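You operate a simulated robot arm through the tools that you are given. There is no shell and no other tool. Be economical: measure what you need, move in short steps, check, and stop when the job is done.

The job below is to be done with a simulated robot arm. You get a single attempt, and the scene is never put back.

JOB
Feed one piece, then move the tray to the yellow table.
Fine: the tray in the press; switch the work lamp on and push the bed in; one press of the green button, before the tray comes out; the other tray stays, the motor stays off, the black press knob stays.
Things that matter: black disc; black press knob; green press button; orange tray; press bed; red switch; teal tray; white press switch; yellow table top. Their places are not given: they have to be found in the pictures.

The check looks at the end state, three seconds after you hand in, the way a careful person would. Anything else that was tipped, shoved, dropped, spilled or broken makes it a failure.

ROBOT AND FRAMES
A 6-joint arm with a two-finger parallel gripper, fixed in place. Base frame: the origin is at the foot of the arm, x ahead of it, y to its left, z up. Lengths are in mm, angles in rad, forces in N, time in s.
With the tool pointing down near the work surface it reaches from about 240 to 660 mm from the base axis. Its first joint turns from -1.152 to 1.152 rad. Payload 2.9 kg.
The TCP is the grasp point between the finger pads, 30 mm short of the fingertips. In the tool frame z runs along the fingers and y along their closing line. Largest opening 110 mm; finger width 20, thickness 10; the body of the gripper, 48 by 112 mm, starts 55 mm behind the TCP.
Orientation is told as [roll, pitch, yaw] about the base's x, y, z axes, in that order, counted from this pose: with the fingers straight down and closing along the base's y, the tool's x points along the base's -x, its y along +y and its z along -z.

CONTROLS
- The arm moves only by the tool drive_tool. Its argument "deltas" is a list of rows, each a list of 7 numbers: the turn, a rotation vector about the tool's x, y, z in rad, then the shift along the tool's x, y, z in mm, then the gripper command, from -1 (fully open) to 1 (shut), values between in proportion. In form: [[rx, ry, rz, tx, ty, tz, grip], ...]. A call has 1 to 8 rows; each row shifts and turns the commanded pose from where the row before left it, along the tool's axes as they then stand. Each row takes 0.2 s and may step no farther than 50 mm and 0.15 rad from the row before; otherwise, or with a gripper value out of range, the whole call is refused. A pose out of reach is approached as far as the arm can. The call stops where the force on the tool passes 50 N (or 10 N more than at its start, if that is more) or the arm is blocked; 0.2 s more then pass. Each finger travels about 108 mm/s and halts on what it meets, pressing with about 26 N; the grip force reading is that of the motor and also rises with nothing between the fingers. The clock runs only during rows and for 0.2 s after the last one: add rows that do not move to give the fingers time. The reply holds the time, the measured pose of the TCP, the force on the tool along the base axes, the opening and the grip force, in the units named above and with some noise, with the torque about the TCP (base axes, N m) and any sound that the robot's microphone picked up.
- Cameras (640 x 400 px; columns grow to the right, rows downward): "scene" is fixed at [70.9, 422.9, 1404.6]; the picture's right is [-0.83, -0.55, 0.00], its down [-0.21, 0.32, -0.93] and it looks along [0.51, -0.77, -0.38] (base axes); focal length 304 px, centre (320, 200). "wrist" rides on the gripper at [72, 17, -103] in the tool frame; the picture's right is [-0.23, 0.97, 0.00], its down [-0.76, -0.18, -0.62] and it looks along [-0.61, -0.14, 0.78] (tool axes); focal length 222 px, centre (320, 200).
- snapshot(camera): a new picture of that camera. The clock stands still meanwhile.
- measure_at(camera, pixels): for up to 12 pixels [column, row] of the newest picture of that camera ("zoom" is the newest enlarged one), the place [x, y, z] in the base frame of the surface seen there, good to about 2 mm. The clock stands still meanwhile.
- inspect(camera, box): a new picture of the part [left, top, right, bottom] of that camera's present view, enlarged. The clock stands still meanwhile.
- hand_in(): hands the job in; it is judged then, once.

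Go step by step. Measure first, check grasps and placings, and put right what went wrong. The budget is 80 turns and 38 pictures, counting those below and the enlarged ones. Unless the task says otherwise, let go and move clear before handing in, and close with one line.

The tools are called after ">>>" by a JSON object that holds its "fn" and its "kwargs". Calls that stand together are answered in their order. drive_tool: Moves the arm, as the interface text tells. Its arguments: {"type":"object","properties":{"deltas":{"type":"array"}},"required":["deltas"]} The other tools are called the same way: snapshot (camera) takes a picture; measure_at (camera, pixels) gives the place of the surface under pixels of a picture; inspect (camera, box) takes an enlarged picture of a part of a camera's view; hand_in () hands the job in.

At the start:

```text
time: 0.0
tool_pos: [266.6, -171.1, 1360.3]
ee_rot: [-0.001, -0.003, 0.0]
force: [-0.4, -0.6, 0.1]
wrist_torque: [-0.01, 0.02, 0.01]
grip_width: 109.9
finger_force: 0.0
```

scene: 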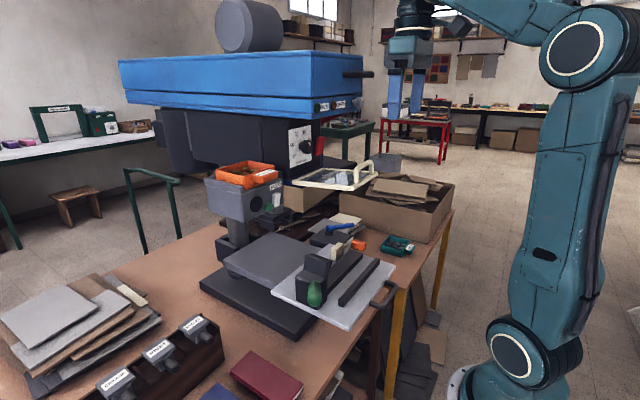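
wrist: 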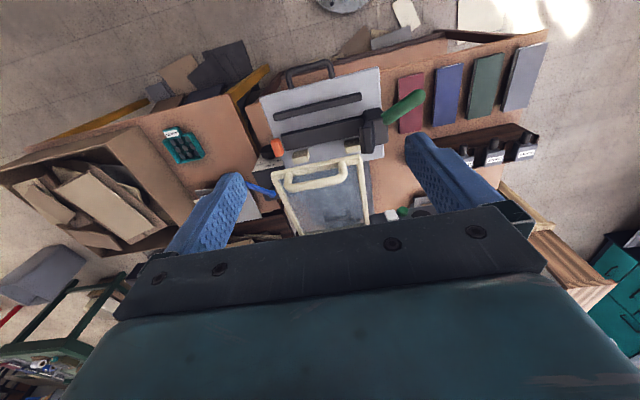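

The scene shows a blue-topped press with an orange tray near (247,174), a teal tray near (397,245), and labelled devices near (160,350). I'll enlarge these areas to identify parts.

>>> {"fn": "inspect", "kwargs": {"camera": "scene", "box": [190, 60, 450, 222]}}

>>> {"fn": "inspect", "kwargs": {"camera": "scene", "box": [190, 200, 430, 350]}}

>>> {"fn": "inspect", "kwargs": {"camera": "scene", "box": [0, 250, 240, 400]}}

```text
2.46 times, centred on (320, 141) of scene
```

zoom: 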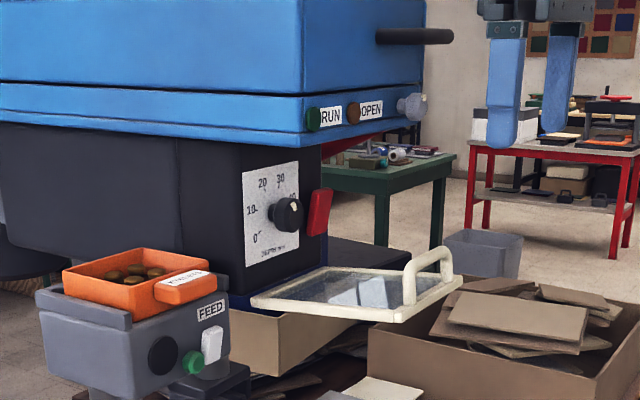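

```text
2.67 times, centred on (310, 275) of scene
```

zoom: 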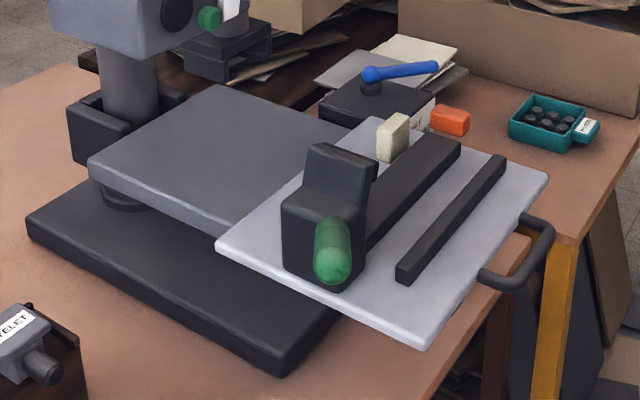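

```text
2.67 times, centred on (120, 325) of scene
```

zoom: 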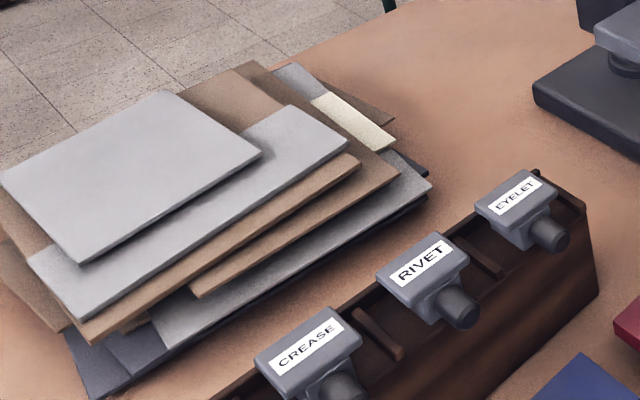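

The feed box carries the orange tray, a black disc, a green button and a white switch; the upper body has RUN/OPEN, a black knob and a red switch. I'll look closer at labels and measure.

>>> {"fn": "inspect", "kwargs": {"camera": "scene", "box": [200, 150, 296, 210]}}

>>> {"fn": "measure_at", "kwargs": {"camera": "zoom", "pixels": [[300, 300], [420, 340], [470, 290], [480, 200], [330, 180], [150, 150], [400, 120], [540, 180], [90, 200]]}}

>>> {"fn": "inspect", "kwargs": {"camera": "scene", "box": [270, 90, 382, 160]}}

>>> {"fn": "inspect", "kwargs": {"camera": "scene", "box": [320, 200, 480, 300]}}

```text
6.67 times, centred on (248, 180) of scene
```

zoom: 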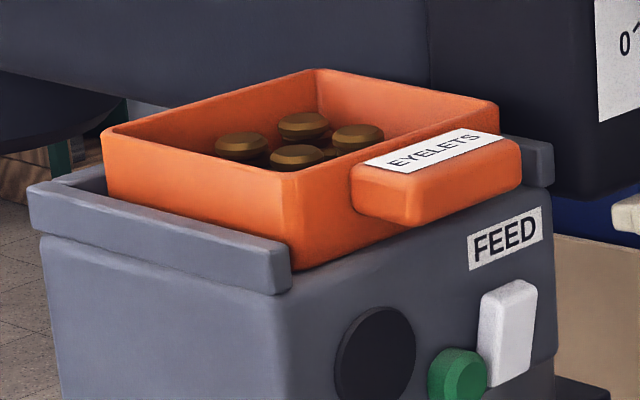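

```text
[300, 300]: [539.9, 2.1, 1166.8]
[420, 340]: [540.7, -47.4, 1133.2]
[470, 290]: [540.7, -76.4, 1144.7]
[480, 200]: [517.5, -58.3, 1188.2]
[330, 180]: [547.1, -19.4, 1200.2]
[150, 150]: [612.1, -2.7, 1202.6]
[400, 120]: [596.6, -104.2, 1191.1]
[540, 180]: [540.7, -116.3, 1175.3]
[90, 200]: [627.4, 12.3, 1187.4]
```

```text
5.71 times, centred on (326, 125) of scene
```

zoom: 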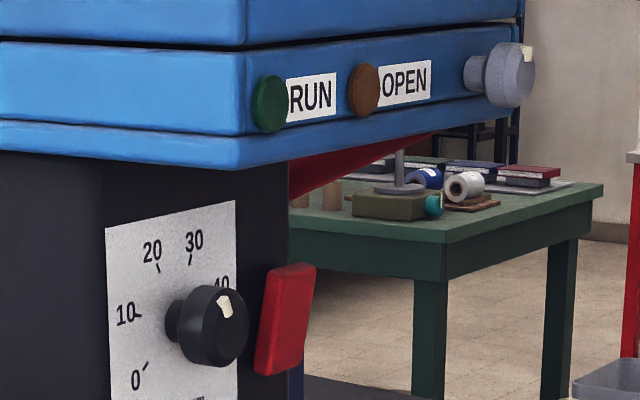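

```text
4.00 times, centred on (400, 250) of scene
```

zoom: 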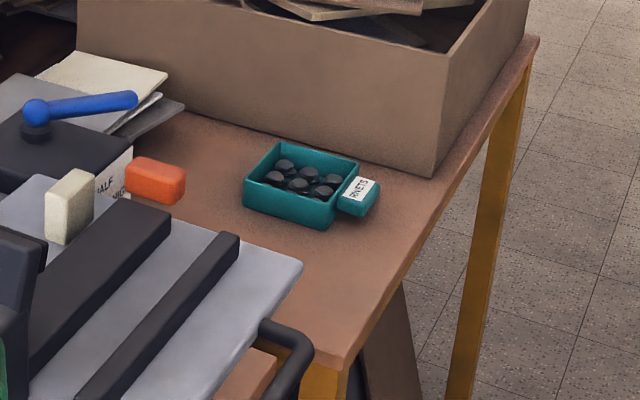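

The tray labelled EYELETS sits on the feed box with the green button, white switch and disc; the teal RIVETS tray stands on a yellow-legged table. I'll look at the labels on the lever block and bed, and measure key points.

>>> {"fn": "inspect", "kwargs": {"camera": "scene", "box": [290, 200, 386, 260]}}

>>> {"fn": "snapshot", "kwargs": {"camera": "scene"}}

>>> {"fn": "measure_at", "kwargs": {"camera": "scene", "pixels": [[256, 203], [269, 206], [276, 199], [306, 146], [320, 145], [383, 296], [340, 320], [314, 295], [270, 260], [250, 310], [400, 245], [412, 262]]}}

>>> {"fn": "measure_at", "kwargs": {"camera": "scene", "pixels": [[420, 268], [400, 280], [440, 220], [370, 238], [360, 285], [338, 232], [357, 243], [345, 250], [150, 270], [300, 195], [365, 175], [325, 180]]}}

```text
6.67 times, centred on (338, 230) of scene
```

zoom: 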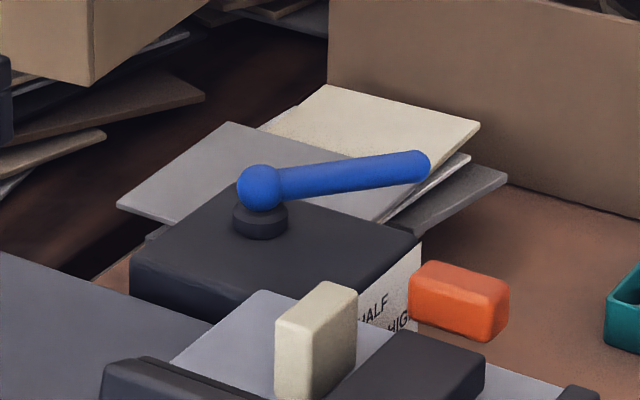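

```text
28 pictures are left
```

scene: 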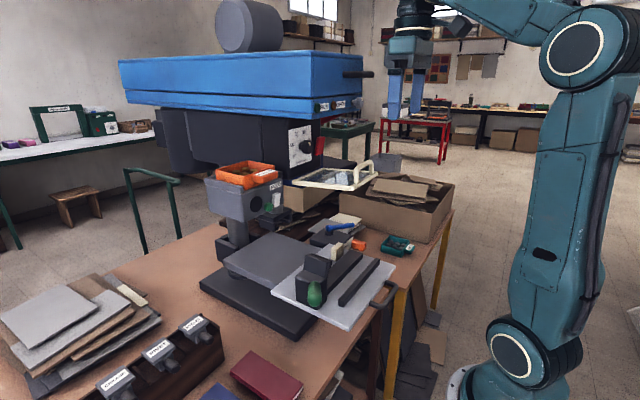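

```text
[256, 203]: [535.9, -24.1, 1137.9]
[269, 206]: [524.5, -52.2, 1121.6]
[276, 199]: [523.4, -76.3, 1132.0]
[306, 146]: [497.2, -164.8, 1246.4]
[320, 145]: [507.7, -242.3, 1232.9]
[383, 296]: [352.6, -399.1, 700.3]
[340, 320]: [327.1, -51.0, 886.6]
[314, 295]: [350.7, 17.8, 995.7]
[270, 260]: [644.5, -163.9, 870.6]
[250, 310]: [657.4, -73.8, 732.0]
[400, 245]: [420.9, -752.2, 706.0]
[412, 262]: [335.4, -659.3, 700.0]
```

```text
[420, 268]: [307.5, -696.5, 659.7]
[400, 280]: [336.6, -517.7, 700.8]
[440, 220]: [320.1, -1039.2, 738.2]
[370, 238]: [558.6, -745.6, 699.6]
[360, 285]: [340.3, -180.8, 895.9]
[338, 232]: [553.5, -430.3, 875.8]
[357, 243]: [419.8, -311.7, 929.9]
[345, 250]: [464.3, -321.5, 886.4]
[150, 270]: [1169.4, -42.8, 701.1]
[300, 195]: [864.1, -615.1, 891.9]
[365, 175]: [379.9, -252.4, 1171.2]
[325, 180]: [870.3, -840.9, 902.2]
```

The green button is at about (524,-52,1122), the white switch (523,-76,1132), and the bed plate is at z≈887. I'll look through the wrist camera to see the bed, its handle and the table boundary.

>>> {"fn": "inspect", "kwargs": {"camera": "wrist", "box": [140, 40, 460, 240]}}

>>> {"fn": "snapshot", "kwargs": {"camera": "wrist"}}

>>> {"fn": "measure_at", "kwargs": {"camera": "wrist", "pixels": [[250, 100], [230, 100], [215, 150], [262, 98], [310, 68], [285, 80], [335, 75], [380, 70], [400, 105], [320, 100], [300, 185], [320, 205]]}}

>>> {"fn": "measure_at", "kwargs": {"camera": "wrist", "pixels": [[180, 145], [130, 125], [235, 135], [250, 155], [140, 145], [278, 148], [270, 190], [380, 155], [345, 215], [400, 215], [120, 160], [205, 100]]}}

```text
2.00 times, centred on (300, 140) of wrist
```

zoom: 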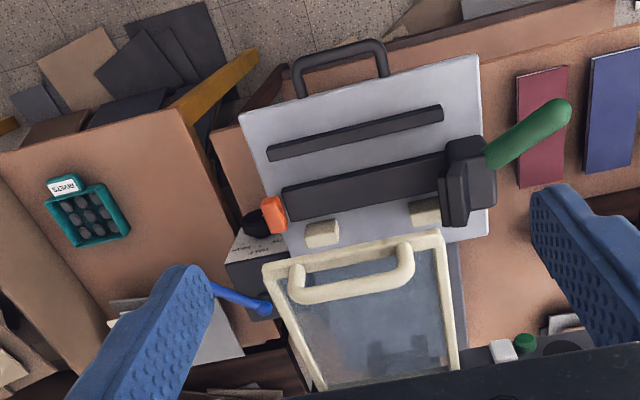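

```text
26 pictures are left
```

wrist: 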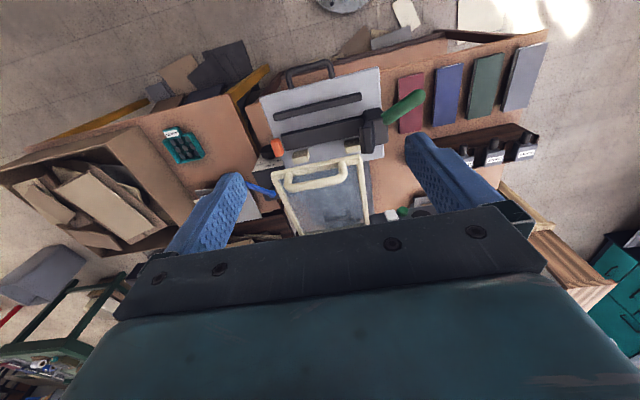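

```text
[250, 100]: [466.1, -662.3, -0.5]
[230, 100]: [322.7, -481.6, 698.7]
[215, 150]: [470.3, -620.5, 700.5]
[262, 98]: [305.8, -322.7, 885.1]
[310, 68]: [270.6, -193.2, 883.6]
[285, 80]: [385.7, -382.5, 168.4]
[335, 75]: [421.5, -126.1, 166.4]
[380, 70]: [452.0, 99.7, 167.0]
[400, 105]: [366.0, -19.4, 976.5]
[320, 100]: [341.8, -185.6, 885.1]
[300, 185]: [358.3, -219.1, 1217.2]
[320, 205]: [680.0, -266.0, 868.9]
```

```text
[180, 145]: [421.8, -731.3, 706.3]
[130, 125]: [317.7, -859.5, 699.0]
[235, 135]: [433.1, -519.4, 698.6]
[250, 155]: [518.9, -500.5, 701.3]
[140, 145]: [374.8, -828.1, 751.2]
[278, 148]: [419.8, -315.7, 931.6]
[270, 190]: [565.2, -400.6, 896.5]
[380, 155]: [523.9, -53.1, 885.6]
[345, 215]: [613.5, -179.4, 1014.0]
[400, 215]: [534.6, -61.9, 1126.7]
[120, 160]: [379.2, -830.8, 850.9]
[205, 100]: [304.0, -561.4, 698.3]
```

The yellow table top is at z≈700 from y≈-450 outwards, and the bed plate at z≈886 has its handle near (270,-193). I'll measure the feeder, tray tab, guard and handle in detail.

>>> {"fn": "inspect", "kwargs": {"camera": "scene", "box": [204, 100, 396, 220]}}

>>> {"fn": "measure_at", "kwargs": {"camera": "zoom", "pixels": [[153, 253], [240, 240], [200, 248], [157, 243], [236, 230], [110, 285], [260, 255], [175, 345], [217, 347], [241, 325], [242, 345], [220, 360]]}}

>>> {"fn": "measure_at", "kwargs": {"camera": "zoom", "pixels": [[288, 276], [449, 291], [570, 237], [420, 217], [388, 38], [440, 28], [512, 8], [300, 60], [300, 75], [342, 158], [391, 140], [30, 250]]}}

```text
3.33 times, centred on (300, 160) of scene
```

zoom: 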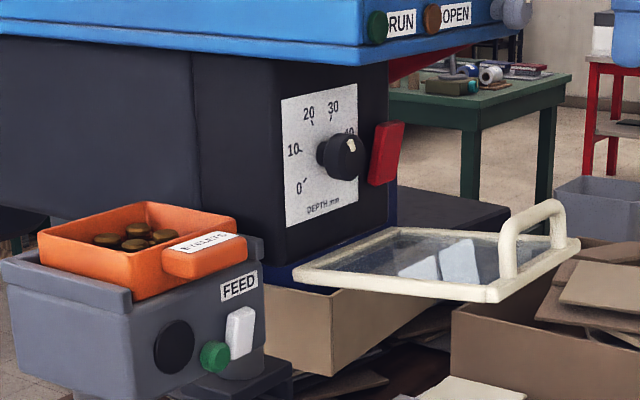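

```text
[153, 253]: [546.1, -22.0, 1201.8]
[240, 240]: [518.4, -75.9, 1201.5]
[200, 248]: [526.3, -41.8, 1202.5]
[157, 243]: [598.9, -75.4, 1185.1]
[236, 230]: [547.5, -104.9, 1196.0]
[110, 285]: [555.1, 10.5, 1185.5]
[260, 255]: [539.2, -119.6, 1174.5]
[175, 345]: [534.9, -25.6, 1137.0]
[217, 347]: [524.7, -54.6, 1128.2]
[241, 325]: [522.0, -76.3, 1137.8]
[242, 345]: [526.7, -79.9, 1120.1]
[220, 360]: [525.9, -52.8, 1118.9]
```

```text
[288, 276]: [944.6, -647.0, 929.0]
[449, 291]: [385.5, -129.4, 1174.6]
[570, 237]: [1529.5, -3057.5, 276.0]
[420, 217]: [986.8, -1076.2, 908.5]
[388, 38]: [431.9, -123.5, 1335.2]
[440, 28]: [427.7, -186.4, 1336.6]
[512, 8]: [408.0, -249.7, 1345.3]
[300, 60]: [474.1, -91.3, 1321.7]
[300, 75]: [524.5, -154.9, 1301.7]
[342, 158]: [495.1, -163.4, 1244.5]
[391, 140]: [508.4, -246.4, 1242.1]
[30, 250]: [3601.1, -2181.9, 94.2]
```

The tray tab is about x 518–547, y −38…−78, z up to 1202; the guard corner is at (385,−129,1175). I'll bring the tool to about (360,−40,1240), clear of the beam and guard, before tilting it forward.

>>> {"fn": "drive_tool", "kwargs": {"deltas": [[0, 0, 0, 0, 45, 0, -1], [0, 0, 0, 0, 45, 0, -1], [0, 0, 0, 0, 41, 20, 0], [0, 0, 0, -20, 0, 40, 1], [0, 0, 0, -35, 0, 30, 1], [0, 0, 0, -35, 0, 30, 1], [0, 0, 0, 0, 0, 0, 1]]}}

>>> {"fn": "drive_tool", "kwargs": {"deltas": [[0, -0.15, 0, 0, 0, 0, 1], [0, -0.15, 0, 0, 0, 0, 1], [0, -0.15, 0, 0, 0, 0, 1], [0, -0.15, 0, 0, 0, 0, 1], [0, -0.15, 0, 0, 0, 0, 1], [0, -0.15, 0, 0, 0, 0, 1], [0, 0, 0, 0, 0, 0, 1]]}}

>>> {"fn": "snapshot", "kwargs": {"camera": "wrist"}}

```text
time: 1.6
tool_pos: [355.3, -40.3, 1239.6]
ee_rot: [-0.003, -0.002, 0.0]
force: [0.0, -1.1, 0.1]
wrist_torque: [-0.01, -0.01, -0.02]
grip_width: 0.0
finger_force: 25.7
```

```text
time: 3.2
tool_pos: [356.1, -40.6, 1240.0]
ee_rot: [-0.002, -0.903, 0.004]
force: [0.2, 0.0, 0.0]
wrist_torque: [-0.01, -0.01, -0.03]
grip_width: 0.1
finger_force: 25.8
```

```text
24 pictures are left
```

wrist: 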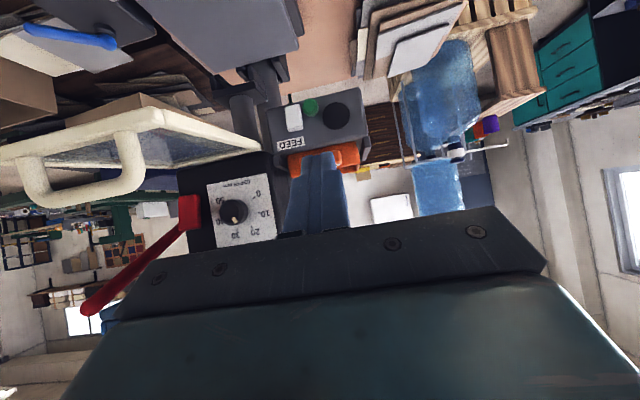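

The wrist view (inverted) shows the feeder at (315,125) and the red switch at (188,210). I'll enlarge that to read labels.

>>> {"fn": "inspect", "kwargs": {"camera": "wrist", "box": [140, 80, 396, 240]}}

>>> {"fn": "inspect", "kwargs": {"camera": "wrist", "box": [256, 80, 384, 160]}}

>>> {"fn": "measure_at", "kwargs": {"camera": "zoom", "pixels": [[190, 170], [190, 210], [190, 230], [275, 130], [400, 180], [275, 110], [275, 150], [340, 380], [500, 350], [190, 150], [190, 245], [420, 270]]}}

```text
2.50 times, centred on (268, 160) of wrist
```

zoom: 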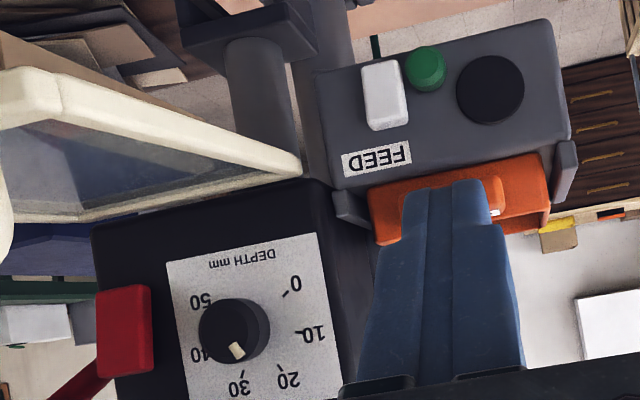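

```text
5.00 times, centred on (320, 120) of wrist
```

zoom: 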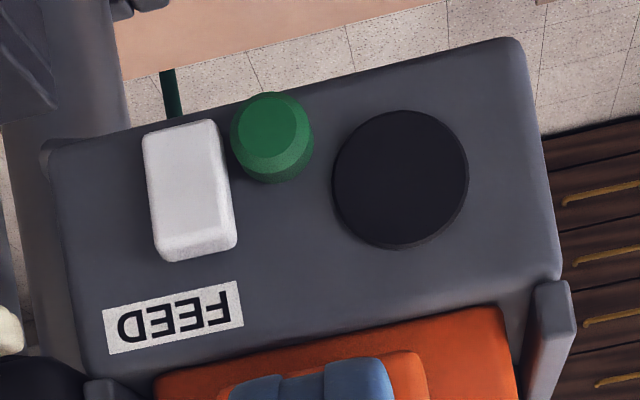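

```text
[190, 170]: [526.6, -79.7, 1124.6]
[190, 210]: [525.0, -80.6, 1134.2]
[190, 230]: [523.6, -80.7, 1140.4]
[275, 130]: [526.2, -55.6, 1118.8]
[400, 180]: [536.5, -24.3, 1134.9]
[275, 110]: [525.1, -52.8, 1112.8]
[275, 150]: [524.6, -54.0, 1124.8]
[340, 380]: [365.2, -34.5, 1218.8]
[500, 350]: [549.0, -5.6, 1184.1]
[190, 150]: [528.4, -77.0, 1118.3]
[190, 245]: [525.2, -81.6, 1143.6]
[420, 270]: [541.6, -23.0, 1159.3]
```

The white rocker is centred at (525,−79,1131) with its top end sticking out, and the green button at (525,−54,1118). I'll finish tilting to horizontal, yaw slightly away from the guard, and lower to switch height.

>>> {"fn": "drive_tool", "kwargs": {"deltas": [[0, -0.15, 0, 0, 0, 0, 1], [0, -0.15, 0, 0, 0, 0, 1], [0, -0.15, 0, 0, 0, 0, 1], [0, -0.15, 0, 0, 0, 0, 1], [0, -0.066, 0, 0, 0, 0, 1], [0.15, 0, 0, 0, 0, 0, 1], [0.15, 0, 0, 0, 0, 0, 1], [0, 0, 0, 0, 0, 0, 1]]}}

>>> {"fn": "drive_tool", "kwargs": {"deltas": [[0, 0, 0, 40, 0, 0, 1], [0, 0, 0, 40, 0, 0, 1], [0, 0, 0, 18, 0, 0, 1], [0, 0, 0, 0, 0, 0, 1]]}}

```text
time: 5.0
tool_pos: [366.8, -41.5, 1251.1]
ee_rot: [-0.501, -1.566, 0.203]
force: [0.1, 0.4, 0.8]
wrist_torque: [0.01, -0.01, 0.04]
grip_width: 0.0
finger_force: 26.2
out of reach, approached as far as the arm can: row 4, 5
```

```text
time: 6.0
tool_pos: [416.5, -38.9, 1189.2]
ee_rot: [-0.666, -1.564, 0.364]
force: [0.1, 0.1, -0.4]
wrist_torque: [0.01, 0.0, 0.01]
grip_width: 0.0
finger_force: 25.5
out of reach, approached as far as the arm can: row 1, 2, 3
```

The horizontal pose is out of reach that close to the base, so the arm slid to (416,−39,1189). I'll advance a bit forward to see how the command is counted.

>>> {"fn": "drive_tool", "kwargs": {"deltas": [[0, 0, 0, 0, 0, 30, 1], [0, 0, 0, 0, 0, 0, 1]]}}

```text
time: 6.6
tool_pos: [443.5, -47.5, 1188.5]
ee_rot: [-0.824, -1.564, 0.525]
force: [0.4, 0.7, 0.0]
wrist_torque: [-0.04, 0.0, 0.02]
grip_width: 0.0
finger_force: 25.7
```

Commands are counted from the reached pose. Now I lower to z≈1141.

>>> {"fn": "drive_tool", "kwargs": {"deltas": [[0, 0, 0, 24, -9, 0, 1], [0, 0, 0, 23, -9, 0, 1], [0, 0, 0, 0, 0, 0, 1]]}}

>>> {"fn": "snapshot", "kwargs": {"camera": "wrist"}}

```text
time: 7.4
tool_pos: [439.5, -63.7, 1142.4]
ee_rot: [-0.675, -1.566, 0.374]
force: [-0.8, 0.6, 0.4]
wrist_torque: [0.01, -0.01, 0.05]
grip_width: 0.2
finger_force: 25.8
```

```text
21 pictures are left
```

wrist: 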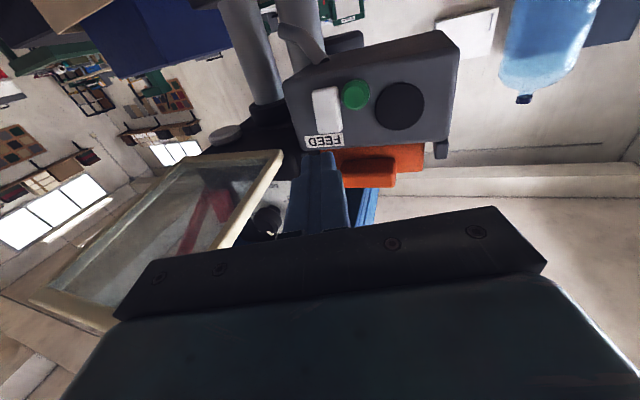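

Tip is at about (468,−73,1142), and advancing along the tool lands on the upper part of the white rocker. I advance carefully.

>>> {"fn": "drive_tool", "kwargs": {"deltas": [[0, 0, 0, 0, 1, 22, 1], [0, 0, 0, 0, 1, 22, 1], [0, 0, 0, 0, 0, 4, 1], [0, 0, 0, 0, 0, 4, 1], [0, 0, 0, 0, 0, 0, 1]]}}

```text
time: 8.6
tool_pos: [488.0, -78.7, 1143.4]
ee_rot: [-0.837, -1.564, 0.537]
force: [0.4, -0.4, 0.3]
wrist_torque: [-0.01, 0.02, 0.01]
grip_width: 0.0
finger_force: 25.8
```

>>> {"fn": "drive_tool", "kwargs": {"deltas": [[0, 0, 0, 0, 0, 3, 1], [0, 0, 0, 0, 0, 3, 1], [0, 0, 0, 0, 0, 3, 1], [0, 0, 0, 0, 0, 0, 1]]}}

```text
time: 9.6
tool_pos: [495.9, -80.5, 1144.0]
ee_rot: [-1.502, -1.568, 1.202]
force: [-26.4, 9.4, 10.7]
wrist_torque: [0.1, -0.1, 0.25]
grip_width: 0.2
finger_force: 26.1
heard: click
```

A click was heard with a 26 N contact. I back off and look at the feeder.

>>> {"fn": "drive_tool", "kwargs": {"deltas": [[0, 0, 0, 0, 0, -20, 1], [0, 0, 0, 0, 0, -20, 1], [0, 0, 0, 0, 0, 0, 1]]}}

>>> {"fn": "inspect", "kwargs": {"camera": "wrist", "box": [240, 20, 480, 170]}}

>>> {"fn": "measure_at", "kwargs": {"camera": "zoom", "pixels": [[215, 200], [225, 240], [230, 260], [235, 280]]}}

>>> {"fn": "snapshot", "kwargs": {"camera": "scene"}}

```text
time: 10.4
tool_pos: [457.3, -68.9, 1142.0]
ee_rot: [-0.729, -1.566, 0.429]
force: [0.2, 0.8, -0.5]
wrist_torque: [0.01, 0.03, 0.03]
grip_width: 0.0
finger_force: 25.8
```

```text
2.67 times, centred on (360, 95) of wrist
```

zoom: 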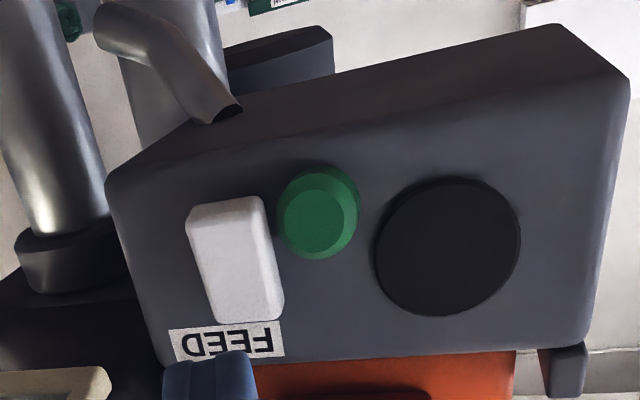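

```text
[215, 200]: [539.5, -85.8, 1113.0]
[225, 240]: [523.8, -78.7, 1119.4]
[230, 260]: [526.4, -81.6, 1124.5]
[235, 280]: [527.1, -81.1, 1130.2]
```

```text
19 pictures are left
```

scene: 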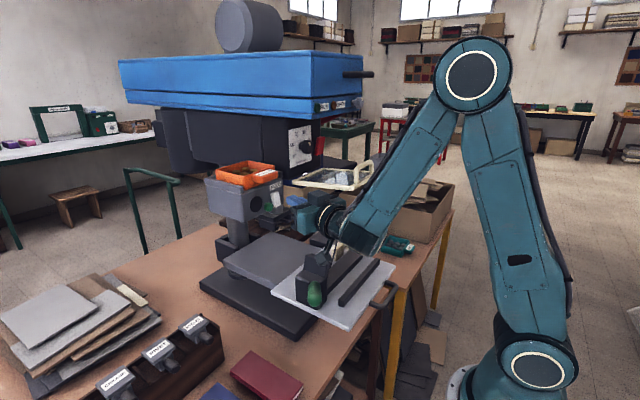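

The rocker flipped (its lower end now protrudes). I check the press for a lit lamp.

>>> {"fn": "inspect", "kwargs": {"camera": "scene", "box": [190, 120, 398, 250]}}

```text
3.08 times, centred on (294, 185) of scene
```

zoom: 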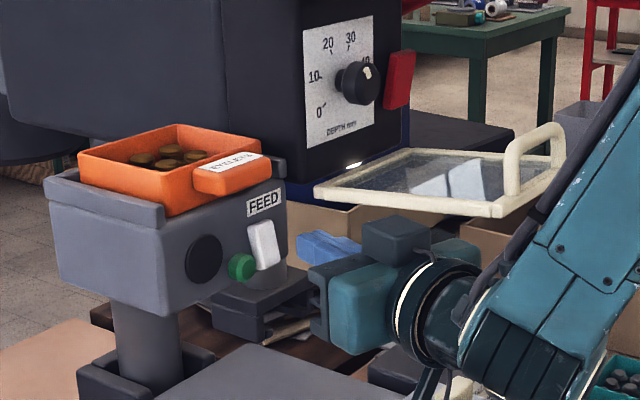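

The work lamp strip at zoom (352,165) is now lit, so the white switch is right. Next I retract and straighten the tool part-way for the bed handle.

>>> {"fn": "drive_tool", "kwargs": {"deltas": [[0, 0, 0, 0, 0, -25, 1], [-0.15, 0, 0, 0, 0, 0, 1], [-0.15, 0, 0, 0, 0, 0, 1], [0, 0.15, 0, 0, 0, 0, 1], [0, 0.15, 0, 0, 0, 0, 1], [0, 0.15, 0, 0, 0, 0, 1], [0, 0.15, 0, 0, 0, 0, 1], [0, 0.15, 0, 0, 0, 0, 1]]}}

>>> {"fn": "drive_tool", "kwargs": {"deltas": [[0, 0.1, 0, 20, 0, -20, 1], [0, 0.1, 0, 20, 0, -20, 1], [0, 0, 0, 20, 0, -20, 1], [0, 0, 0, 20, 0, -20, 1], [0, 0, 0, 0, 0, 0, 1]]}}

```text
time: 11.1
tool_pos: [430.4, -93.7, 1154.1]
ee_rot: [-1.936, -1.497, 1.666]
force: [-7.2, 32.6, -1.2]
wrist_torque: [-0.42, -0.15, -2.55]
grip_width: 0.0
finger_force: 25.6
out of reach, approached as far as the arm can: row 1, 2, 3
stopped in row 3: the force on the tool passed its limit at 102 N (the readings are from after the stop); the commanded pose is now the measured one
```

```text
time: 12.3
tool_pos: [422.7, -95.2, 1121.1]
ee_rot: [-0.374, -1.381, 0.086]
force: [-13.1, 23.3, -2.0]
wrist_torque: [-0.46, -0.46, -1.95]
grip_width: 0.2
finger_force: 25.8
out of reach, approached as far as the arm can: row 1, 2, 3, 4
```

A contact stopped the move: the arm drifted toward the guard (force +y). I look before moving.

>>> {"fn": "snapshot", "kwargs": {"camera": "scene"}}

>>> {"fn": "inspect", "kwargs": {"camera": "scene", "box": [240, 130, 400, 230]}}

```text
17 pictures are left
```

scene: 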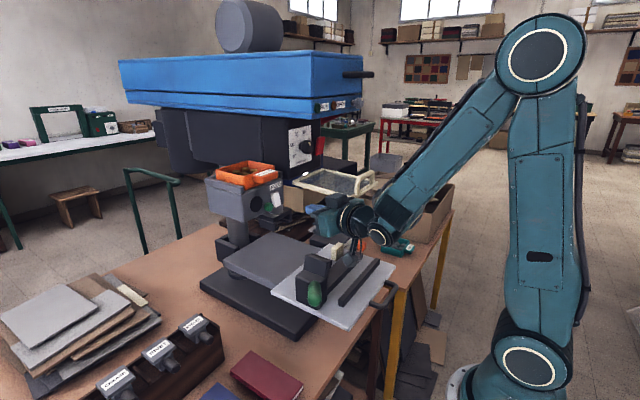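

```text
4.00 times, centred on (320, 180) of scene
```

zoom: 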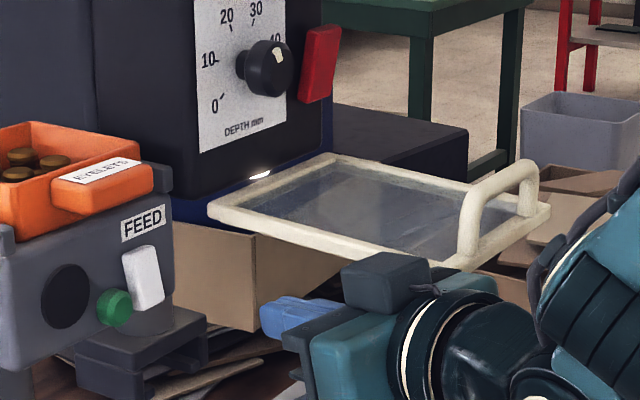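

The gripper's side leans on the guard edge (zoom (400,255)). I ease off toward +y and slightly down.

>>> {"fn": "drive_tool", "kwargs": {"deltas": [[0, 0, 0, 0, 8, 2, 1], [0, 0, 0, 0, 8, 2, 1], [0, 0, 0, 0, 8, 2, 1], [0, 0, 0, 0, 0, 0, 1]]}}

```text
time: 13.3
tool_pos: [436.9, -74.1, 1120.5]
ee_rot: [-0.377, -1.383, 0.091]
force: [0.1, 0.4, -0.7]
wrist_torque: [-0.01, 0.02, 0.0]
grip_width: 0.0
finger_force: 25.9
```

Free now. I move further to +y away from the guard, then undo the yaw and stand the tool up.

>>> {"fn": "drive_tool", "kwargs": {"deltas": [[0, 0, 0, 0, 15, 0, 1], [0, 0, 0, 0, 15, 0, 1], [0, 0, 0, 0, 0, 0, 1]]}}

>>> {"fn": "drive_tool", "kwargs": {"deltas": [[0, 0.15, 0, 0, 0, 0, 1], [0, 0.15, 0, 0, 0, 0, 1], [0, 0.15, 0, 0, 0, 0, 1], [0, 0, 0, 0, 0, 0, 1]]}}

```text
time: 14.1
tool_pos: [445.4, -43.7, 1116.4]
ee_rot: [-0.374, -1.382, 0.089]
force: [-0.7, -0.1, -0.2]
wrist_torque: [-0.03, -0.02, 0.02]
grip_width: 0.0
finger_force: 25.6
```

```text
time: 15.1
tool_pos: [444.4, -43.8, 1118.1]
ee_rot: [-0.117, -0.941, -0.183]
force: [0.1, -0.6, -0.2]
wrist_torque: [0.02, 0.0, -0.03]
grip_width: 0.0
finger_force: 25.6
```

>>> {"fn": "drive_tool", "kwargs": {"deltas": [[0, 0.15, 0, 20, 0, -20, 1], [0, 0.15, 0, 25, 0, -15, 1], [0, 0.15, 0, 25, 0, -12, 1], [0, 0, 0, 25, 0, -12, 1], [0, 0, 0, 25, 0, -12, 1], [0, 0, 0, 0, 0, 0, 1]]}}

```text
time: 16.5
tool_pos: [311.4, -7.1, 1099.5]
ee_rot: [-0.078, -0.493, -0.241]
force: [0.8, -0.1, -1.3]
wrist_torque: [-0.03, 0.03, 0.0]
grip_width: 0.1
finger_force: 25.6
```

I straighten roll and yaw, and reduce the tilt slightly while here in free space.

>>> {"fn": "drive_tool", "kwargs": {"deltas": [[-0.078, 0, 0, 0, 0, 0, 1], [-0.056, 0, -0.106, 0, 0, 0, 1], [-0.056, 0, -0.106, 0, 0, 0, 1], [0, 0.1, 0, 30, 0, -15, 1], [0, 0, 0, 40, 0, -16, 1], [0, 0, 0, 0, 0, 0, 1]]}}

```text
time: 17.9
tool_pos: [234.3, -6.0, 1098.4]
ee_rot: [-0.002, -0.393, -0.002]
force: [-0.4, -0.6, -0.7]
wrist_torque: [0.01, 0.0, -0.05]
grip_width: 0.0
finger_force: 25.4
```

Orientation is clean now. I shift to y≈−193 at this height, then take a wrist view of the handle.

>>> {"fn": "drive_tool", "kwargs": {"deltas": [[0, 0, 0, 5, -47, 0, 1], [0, 0, 0, 5, -47, 0, 1], [0, 0, 0, 5, -47, 0, 1], [0, 0, 0, 0, -46, 0, 1], [0, 0, 0, 0, 0, 0, 1]]}}

>>> {"fn": "snapshot", "kwargs": {"camera": "wrist"}}

```text
time: 19.1
tool_pos: [221.2, -190.9, 1091.5]
ee_rot: [-0.001, -0.395, 0.001]
force: [-0.9, 0.2, -0.2]
wrist_torque: [0.01, 0.02, 0.01]
grip_width: 0.3
finger_force: 26.2
```

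```text
15 pictures are left
```

wrist: 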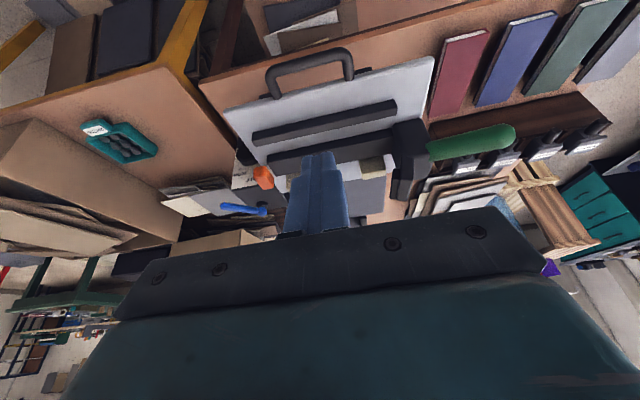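

>>> {"fn": "measure_at", "kwargs": {"camera": "wrist", "pixels": [[310, 58], [275, 75], [347, 60], [310, 90], [325, 118], [330, 150], [410, 150], [263, 178], [240, 130], [200, 90], [205, 125], [420, 80]]}}

```text
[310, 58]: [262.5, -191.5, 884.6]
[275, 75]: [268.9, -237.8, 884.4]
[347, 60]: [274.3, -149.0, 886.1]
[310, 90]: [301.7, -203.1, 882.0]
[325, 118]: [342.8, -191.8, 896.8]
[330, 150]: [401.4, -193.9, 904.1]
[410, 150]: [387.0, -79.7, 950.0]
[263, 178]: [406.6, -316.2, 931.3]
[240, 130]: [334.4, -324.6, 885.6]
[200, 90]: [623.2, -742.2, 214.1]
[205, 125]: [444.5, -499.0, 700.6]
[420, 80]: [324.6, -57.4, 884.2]
```

The handle bar is centred near x≈262, z≈880, y −238…−149. I descend in front of it at x≈221 to z≈892.

>>> {"fn": "drive_tool", "kwargs": {"deltas": [[0, 0, 0, 15.3, 0, 36.8, 1], [0, 0, 0, 15.3, 0, 36.8, 1], [0, 0, 0, 15.3, 0, 36.8, 1], [0, 0, 0, 15.3, 0, 36.8, 1], [0, 0, 0, 15.3, 0, 36.8, 1], [0, 0, 0, 0, 0, 0, 1]]}}

```text
time: 20.5
tool_pos: [229.0, -205.9, 891.6]
ee_rot: [-0.003, -0.392, -0.003]
force: [0.6, -0.3, 0.1]
wrist_torque: [0.02, 0.01, 0.02]
grip_width: 0.3
finger_force: 25.9
out of reach, approached as far as the arm can: row 4, 5
```

I'm in front of the handle at (229,−206,892) with no contact. I push along +x.

>>> {"fn": "drive_tool", "kwargs": {"deltas": [[0, 0, 0, -9.2, 0, 3.85, 1], [0, 0, 0, -9.2, 0, 3.85, 1], [0, 0, 0, -9.2, 0, 3.85, 1], [0, 0, 0, -9.2, 0, 3.85, 1], [0, 0, 0, -9.2, 0, 3.85, 1], [0, 0, 0, 0, 0, 0, 1]]}}

```text
time: 21.9
tool_pos: [278.7, -205.7, 892.8]
ee_rot: [-0.002, -0.395, -0.001]
force: [-1.4, -0.2, -0.5]
wrist_torque: [0.01, 0.03, 0.01]
grip_width: 0.1
finger_force: 26.0
```

Force is small (−1.4 N). I check that the bed is moving.

>>> {"fn": "snapshot", "kwargs": {"camera": "wrist"}}

>>> {"fn": "inspect", "kwargs": {"camera": "scene", "box": [220, 120, 444, 350]}}

```text
14 pictures are left
```

wrist: 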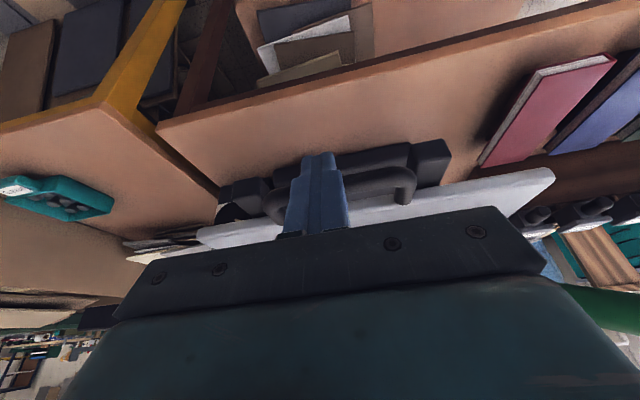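

```text
1.74 times, centred on (332, 235) of scene
```

zoom: 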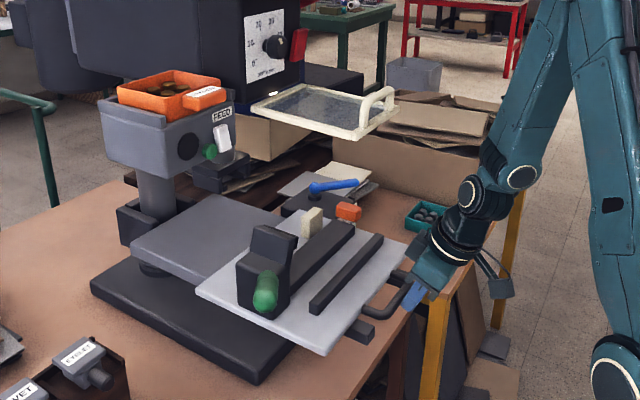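

>>> {"fn": "measure_at", "kwargs": {"camera": "wrist", "pixels": [[375, 185], [405, 185], [275, 200], [400, 210], [265, 185], [435, 160]]}}

>>> {"fn": "measure_at", "kwargs": {"camera": "zoom", "pixels": [[265, 290], [345, 275], [325, 340], [380, 310], [350, 212], [312, 222]]}}

```text
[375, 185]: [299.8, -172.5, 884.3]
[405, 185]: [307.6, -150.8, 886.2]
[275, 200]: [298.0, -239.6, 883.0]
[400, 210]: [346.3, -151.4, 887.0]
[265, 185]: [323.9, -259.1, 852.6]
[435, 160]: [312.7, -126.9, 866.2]
```

```text
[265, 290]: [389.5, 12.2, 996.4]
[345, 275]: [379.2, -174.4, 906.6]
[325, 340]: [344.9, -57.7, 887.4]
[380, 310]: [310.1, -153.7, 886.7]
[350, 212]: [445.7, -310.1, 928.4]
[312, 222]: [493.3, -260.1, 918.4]
```

The bed has moved in by about 38 mm. I keep pushing, tilting progressively so the wrist stays back from the guard.

>>> {"fn": "drive_tool", "kwargs": {"deltas": [[0, -0.07, 0, -8.9, 0, 4.5, 1], [0, -0.07, 0, -8.6, 0, 5.1, 1], [0, -0.07, 0, -8.3, 0, 5.6, 1], [0, -0.07, 0, -7.8, 0, 6.2, 1], [0, 0, 0, 0, 0, 0, 1]]}}

>>> {"fn": "drive_tool", "kwargs": {"deltas": [[0, -0.07, 0, -7.4, 0, 6.7, 1], [0, -0.07, 0, -6.9, 0, 7.2, 1], [0, 0, 0, -6.9, 0, 7.2, 1], [0, 0, 0, -6.9, 0, 7.2, 1], [0, 0, 0, 0, 0, 0, 1]]}}

```text
time: 23.1
tool_pos: [318.4, -207.4, 890.0]
ee_rot: [-0.003, -0.674, -0.001]
force: [-1.4, 0.8, -2.0]
wrist_torque: [-0.01, 0.11, 0.01]
grip_width: 0.0
finger_force: 25.8
```

```text
time: 24.3
tool_pos: [359.6, -206.3, 889.3]
ee_rot: [-0.005, -0.815, -0.001]
force: [-0.2, 0.3, 0.1]
wrist_torque: [0.0, -0.01, 0.03]
grip_width: 0.1
finger_force: 25.6
```

Force is near zero; I check bed position in a scene zoom.

>>> {"fn": "inspect", "kwargs": {"camera": "scene", "box": [220, 180, 412, 340]}}

```text
2.50 times, centred on (316, 260) of scene
```

zoom: 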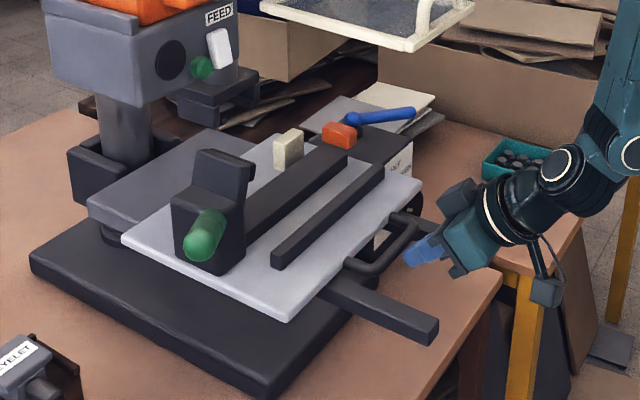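

>>> {"fn": "measure_at", "kwargs": {"camera": "zoom", "pixels": [[385, 258], [350, 262], [410, 222], [418, 250], [290, 312], [421, 182], [340, 132], [375, 120]]}}

```text
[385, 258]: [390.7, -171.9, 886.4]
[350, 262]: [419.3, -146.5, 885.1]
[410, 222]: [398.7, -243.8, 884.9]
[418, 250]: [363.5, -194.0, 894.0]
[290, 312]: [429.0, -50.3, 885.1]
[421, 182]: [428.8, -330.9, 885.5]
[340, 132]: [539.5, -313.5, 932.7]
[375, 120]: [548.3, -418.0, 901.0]
```

The bed has moved about 128 mm and the handle is at x≈389. I keep pushing until it reaches its stop.

>>> {"fn": "drive_tool", "kwargs": {"deltas": [[0, -0.07, 0, -6.6, 0, 7.5, 1], [0, -0.07, 0, -6.1, 0, 7.9, 1], [0, -0.07, 0, -5.6, 0, 8.3, 1], [0, 0, 0, -5.6, 0, 8.3, 1], [0, 0, 0, -5.6, 0, 8.3, 1], [0, 0, 0, 0, 0, 0, 1]]}}

```text
time: 25.7
tool_pos: [409.0, -207.1, 890.2]
ee_rot: [-0.004, -1.024, 0.0]
force: [-1.4, 0.6, 0.3]
wrist_torque: [-0.01, -0.05, 0.02]
grip_width: 0.1
finger_force: 25.8
```

>>> {"fn": "drive_tool", "kwargs": {"deltas": [[0, 0, 0, -5.2, 0, 8.5, 1], [0, 0, 0, -5.2, 0, 8.5, 1], [0, 0, 0, -5.2, 0, 8.5, 1], [0, 0, 0, -5.2, 0, 8.5, 1], [0, 0, 0, 0, 0, 0, 1]]}}

```text
time: 26.9
tool_pos: [447.8, -207.3, 890.9]
ee_rot: [-0.004, -1.025, 0.001]
force: [-0.2, 0.0, 0.6]
wrist_torque: [0.02, 0.03, 0.01]
grip_width: 0.0
finger_force: 25.8
```

>>> {"fn": "inspect", "kwargs": {"camera": "scene", "box": [200, 180, 392, 340]}}

>>> {"fn": "measure_at", "kwargs": {"camera": "zoom", "pixels": [[400, 222], [380, 235], [460, 320], [300, 285], [200, 200], [360, 110], [420, 95]]}}

```text
2.50 times, centred on (296, 260) of scene
```

zoom: 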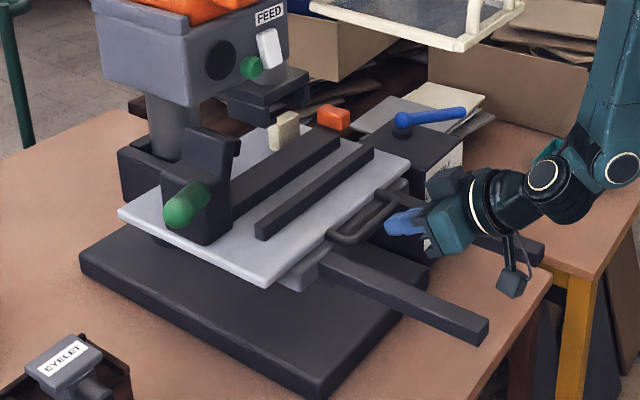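

```text
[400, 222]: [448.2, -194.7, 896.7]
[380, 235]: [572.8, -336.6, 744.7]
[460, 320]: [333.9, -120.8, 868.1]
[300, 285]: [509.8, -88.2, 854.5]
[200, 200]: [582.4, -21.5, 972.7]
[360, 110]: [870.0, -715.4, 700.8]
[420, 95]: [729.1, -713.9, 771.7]
```

The bed now nearly covers the lower plate. I push a little more to find the stop.

>>> {"fn": "drive_tool", "kwargs": {"deltas": [[0, 0, 0, -5.2, 0, 8.5, 1], [0, 0, 0, -5.2, 0, 8.5, 1], [0, 0, 0, 0, 0, 0, 1]]}}

```text
time: 27.3
tool_pos: [449.5, -207.3, 889.1]
ee_rot: [-0.003, -1.018, -0.004]
force: [-24.3, 2.8, 15.3]
wrist_torque: [-0.32, -0.28, 0.2]
grip_width: 0.0
finger_force: 25.9
stopped in row 1: the force on the tool passed its limit at 71 N (the readings are from after the stop); the commanded pose is now the measured one
```

A firm stop: the bed is in (handle about 222 mm further). I back off and move sideways to y≈−45, clear of the guard.

>>> {"fn": "drive_tool", "kwargs": {"deltas": [[0, 0, 0, 10.4, 0, -17, 1], [0, 0, 0, 10.4, 0, -17, 1], [0, 0, 0, 0, 42, 0, 1], [0, 0, 0, 0, 42, 0, 1], [0, 0, 0, 0, 42, 0, 1], [0, 0, 0, 0, 42, 0, 1], [0, 0, 0, 0, 0, 0, 1]]}}

>>> {"fn": "drive_tool", "kwargs": {"deltas": [[0, 0, 0, -38, 0, -23, 1], [0, 0, 0, -38, 0, -23, 1], [0, 0, 0, -38, 0, -23, 1], [0, 0, 0, -38, 0, -23, 1], [0, 0, 0, -38, 0, -23, 1], [0, 0, 0, 0, 0, 0, 1]]}}

>>> {"fn": "snapshot", "kwargs": {"camera": "scene"}}

```text
time: 28.3
tool_pos: [410.7, -147.7, 889.1]
ee_rot: [-0.074, -1.022, 0.025]
force: [-2.7, -10.0, -2.2]
wrist_torque: [-0.21, 0.1, -0.11]
grip_width: 0.0
finger_force: 26.2
stopped in row 5: the force on the tool passed its limit at 79 N (the readings are from after the stop); the commanded pose is now the measured one
```

```text
time: 29.4
tool_pos: [403.4, -139.1, 1080.8]
ee_rot: [-0.031, -0.974, -0.01]
force: [-4.2, 1.1, -6.4]
wrist_torque: [-0.11, -0.8, -0.1]
grip_width: 0.0
finger_force: 26.2
stopped in row 5: the force on the tool passed its limit at 175 N (the readings are from after the stop); the commanded pose is now the measured one
```

```text
10 pictures are left
```

scene: 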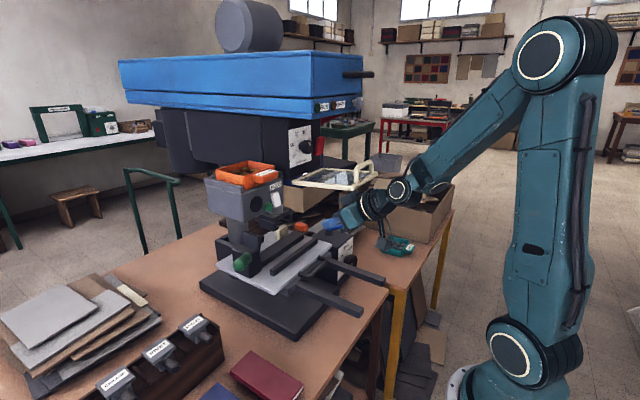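

I bumped a rail and then the guard's underside; both look undisturbed. I lower 20 mm, then slide to y≈−40.

>>> {"fn": "drive_tool", "kwargs": {"deltas": [[0, 0, 0, 12.5, 0, 8.5, 1], [0, 0, 0, 12.5, 0, 8.5, 1], [0, 0, 0, 0, 35, 0, 1], [0, 0, 0, 0, 35, 0, 1], [0, 0, 0, 0, 30, 0, 1], [0, 0, 0, 0, 0, 0, 1]]}}

```text
time: 30.9
tool_pos: [407.7, -37.4, 1049.8]
ee_rot: [-0.036, -0.977, -0.006]
force: [-0.4, 1.2, -0.2]
wrist_torque: [0.01, -0.02, 0.0]
grip_width: 0.0
finger_force: 25.5
```

Clear. I rise to button height, tilt up to ≈1.28, and move toward y≈−53.

>>> {"fn": "drive_tool", "kwargs": {"deltas": [[-0.036, 0, 0, -31.5, 0, -21, 1], [0, 0, 0, -31.5, 0, -21, 1], [0, 0, 0, -22, -8, 33, 1], [0, -0.15, 0, 0, -8, 0, 1], [0, -0.15, 0, 0, 0, 0, 1], [0, 0, 0, 0, 0, 0, 1]]}}

```text
time: 32.2
tool_pos: [448.5, -55.2, 1124.7]
ee_rot: [-0.003, -1.278, -0.005]
force: [0.2, 0.5, 0.0]
wrist_torque: [0.01, 0.0, 0.0]
grip_width: 0.3
finger_force: 26.3
```

Tip is at about (477,−55,1116), aligned with the button. I advance 35 mm, then finely.

>>> {"fn": "drive_tool", "kwargs": {"deltas": [[0, 0, 0, -5, 1, 16.7, 1], [0, 0, 0, -5, 0, 16.7, 1], [0, 0, 0, 0, 0, 0, 1]]}}

>>> {"fn": "drive_tool", "kwargs": {"deltas": [[0, 0, 0, -0.87, 0, 2.9, 1], [0, 0, 0, -0.87, 0, 2.9, 1], [0, 0, 0, -0.58, 0, 1.9, 1], [0, 0, 0, 0, 0, 0, 1]]}}

```text
time: 33.0
tool_pos: [484.0, -54.0, 1125.8]
ee_rot: [-0.002, -1.277, -0.005]
force: [-0.1, -0.5, -0.5]
wrist_torque: [-0.03, -0.01, -0.02]
grip_width: 0.1
finger_force: 25.9
```

```text
time: 34.0
tool_pos: [491.8, -54.7, 1125.6]
ee_rot: [0.0, -1.277, -0.007]
force: [-0.2, -0.3, 0.0]
wrist_torque: [0.0, -0.02, -0.03]
grip_width: 0.0
finger_force: 25.6
```

No contact yet; I creep on until the button clicks.

>>> {"fn": "drive_tool", "kwargs": {"deltas": [[0, 0, 0, -0.58, 0, 1.9, 1], [0, 0, 0, -0.58, 0, 1.9, 1], [0, 0, 0, 0, 0, 0, 1]]}}

```text
time: 34.9
tool_pos: [495.7, -54.7, 1126.4]
ee_rot: [-0.001, -1.277, -0.006]
force: [-1.0, -0.6, 0.2]
wrist_torque: [-0.02, -0.04, -0.05]
grip_width: 0.1
finger_force: 25.6
```

>>> {"fn": "drive_tool", "kwargs": {"deltas": [[0, 0, 0, -0.58, 0, 1.9, 1], [0, 0, 0, -0.58, 0, 1.9, 1], [0, 0, 0, 0, 0, 0, 1]]}}

```text
time: 35.6
tool_pos: [499.4, -54.0, 1127.0]
ee_rot: [0.0, -1.278, -0.005]
force: [-2.8, 1.4, 1.5]
wrist_torque: [0.01, -0.05, -0.01]
grip_width: 0.0
finger_force: 25.6
heard: click
```

A click: the button was pressed once. I retract and look for the fed piece.

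>>> {"fn": "drive_tool", "kwargs": {"deltas": [[0, 0, 0, 6, 0, -19, 1], [0, 0, 0, 6, 0, -19, 1], [0, 0, 0, 0, 0, 0, 1]]}}

>>> {"fn": "inspect", "kwargs": {"camera": "scene", "box": [190, 150, 382, 320]}}

```text
time: 36.5
tool_pos: [459.9, -52.6, 1124.0]
ee_rot: [-0.004, -1.279, -0.005]
force: [-0.2, 0.2, -0.7]
wrist_torque: [0.03, 0.01, -0.01]
grip_width: 0.0
finger_force: 25.5
```

```text
2.35 times, centred on (286, 235) of scene
```

zoom: 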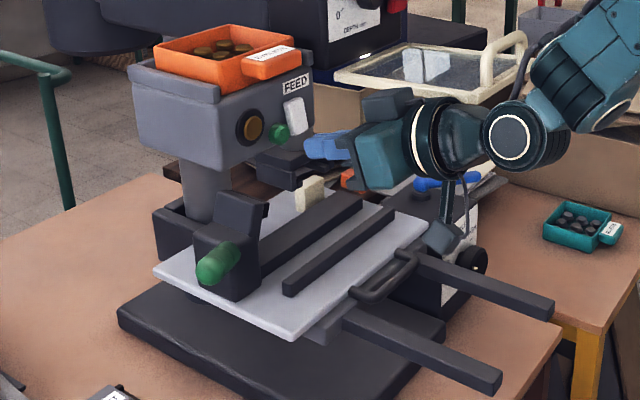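

The disc window now shows a brass piece, so one piece was fed. Now I set tilt ≈0.95, open to ~68 mm, and rise in front of the tray tab.

>>> {"fn": "drive_tool", "kwargs": {"deltas": [[0, 0.15, 0, 0, 0, -10, 1], [0, 0.15, 0, 0, 0, 0, 1], [0, 0.03, 0, 0, 0, 0, 1], [0, 0, 0, -30, -3, -22, -0.236], [0, 0, 0, -31, -3, -22, -0.236], [0, 0, 0, 0, 0, 0, -0.236]]}}

>>> {"fn": "inspect", "kwargs": {"camera": "wrist", "box": [210, 80, 450, 240]}}

```text
time: 37.9
tool_pos: [450.1, -59.2, 1202.5]
ee_rot: [0.0, -0.948, -0.007]
force: [0.3, -0.2, 0.0]
wrist_torque: [0.01, 0.0, 0.01]
grip_width: 68.3
finger_force: 0.1
```

```text
2.50 times, centred on (330, 160) of wrist
```

zoom: 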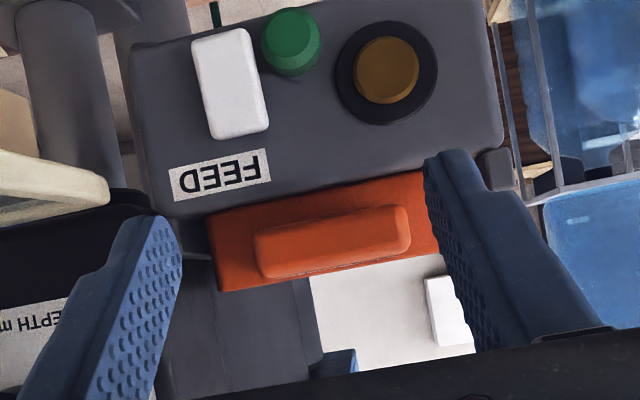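

>>> {"fn": "measure_at", "kwargs": {"camera": "zoom", "pixels": [[260, 250], [405, 225], [330, 240], [335, 220], [330, 258], [335, 268], [220, 240], [430, 200], [330, 200], [330, 192], [360, 100], [170, 200]]}}

```text
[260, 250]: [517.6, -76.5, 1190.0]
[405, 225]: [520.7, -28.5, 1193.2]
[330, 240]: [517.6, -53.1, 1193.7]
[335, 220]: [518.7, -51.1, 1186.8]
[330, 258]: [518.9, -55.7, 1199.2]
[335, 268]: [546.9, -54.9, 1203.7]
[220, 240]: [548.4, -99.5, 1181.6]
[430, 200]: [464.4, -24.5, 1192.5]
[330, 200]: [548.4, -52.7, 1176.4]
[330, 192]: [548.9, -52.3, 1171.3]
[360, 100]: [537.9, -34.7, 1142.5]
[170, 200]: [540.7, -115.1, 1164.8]
```

The tab spans x 518–547, y −78…−27, z 1183–1201. I advance to TCP (513,−52.5,1199) with the fingers straddling it.

>>> {"fn": "drive_tool", "kwargs": {"deltas": [[0, 0, 0, 0, 6.7, 0, -0.236], [0, 0, 0, -17, 0, 27, -0.236], [0, 0, 0, -10, 0, 15, -0.236], [0, 0, 0, -7, 0, 11, -0.236], [0, 0, 0, 0, 0, 0, -0.236]]}}

```text
time: 39.0
tool_pos: [512.6, -53.0, 1199.4]
ee_rot: [0.0, -0.948, -0.009]
force: [-0.4, 0.3, 0.0]
wrist_torque: [-0.03, 0.01, 0.0]
grip_width: 67.8
finger_force: 0.1
```

In place without contact. I close on the tab.

>>> {"fn": "drive_tool", "kwargs": {"deltas": [[0, 0, 0, 0, 0, 0, 1], [0, 0, 0, 0, 0, 0, 1], [0, 0, 0, 0, 0, 0, 1]]}}

```text
time: 39.9
tool_pos: [513.2, -53.7, 1200.1]
ee_rot: [-0.001, -0.948, -0.007]
force: [0.3, 0.9, 0.8]
wrist_torque: [-0.09, -0.03, 0.01]
grip_width: 55.8
finger_force: 26.7
```

Gripped at 55.8 mm. I lift 10 then 20 mm and check.

>>> {"fn": "drive_tool", "kwargs": {"deltas": [[0, 0, 0, -4, 0, -2.9, 1], [0, 0, 0, -4, 0, -2.9, 1], [0, 0, 0, -8.1, 0, -5.8, 1], [0, 0, 0, -8.1, 0, -5.8, 1], [0, 0, 0, 0, 0, 0, 1]]}}

>>> {"fn": "inspect", "kwargs": {"camera": "scene", "box": [190, 100, 382, 220]}}

```text
time: 41.0
tool_pos: [514.0, -53.0, 1231.2]
ee_rot: [0.0, -0.949, -0.007]
force: [0.3, 0.5, -0.1]
wrist_torque: [0.03, 0.02, 0.02]
grip_width: 0.1
finger_force: 26.1
```

```text
3.33 times, centred on (286, 160) of scene
```

zoom: 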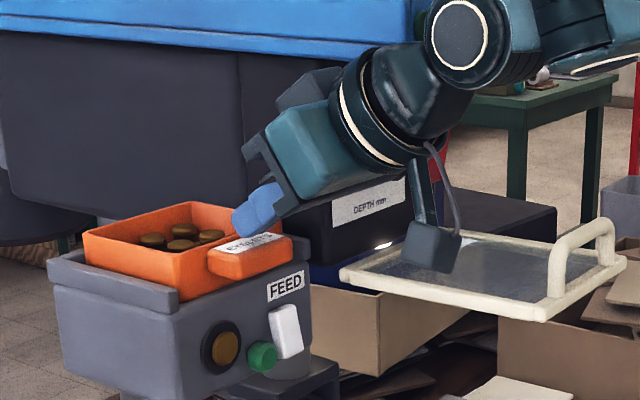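

The fingers slipped off (opening 0); the tray stayed in place. I retract, go a bit flatter (≈1.2) for fuller pad contact, and retry with small lifts.

>>> {"fn": "drive_tool", "kwargs": {"deltas": [[0, 0, 0, 13, 0, -18, 1], [0, 0, 0, 13, 0, -18, 0], [0, -0.125, 0, 0, 0, 0, -0.2], [0, -0.125, 0, 0, 0, 0, -0.2], [0, 0, 0, 16, 0, 6, -0.2], [0, 0, 0, 16, 0, 6, -0.2], [0, 0, 0, 0, 0, 0, -0.2]]}}

```text
time: 42.6
tool_pos: [467.9, -53.7, 1195.6]
ee_rot: [-0.001, -1.198, -0.005]
force: [0.1, -0.5, -0.4]
wrist_torque: [-0.02, -0.02, 0.0]
grip_width: 66.0
finger_force: 0.1
```

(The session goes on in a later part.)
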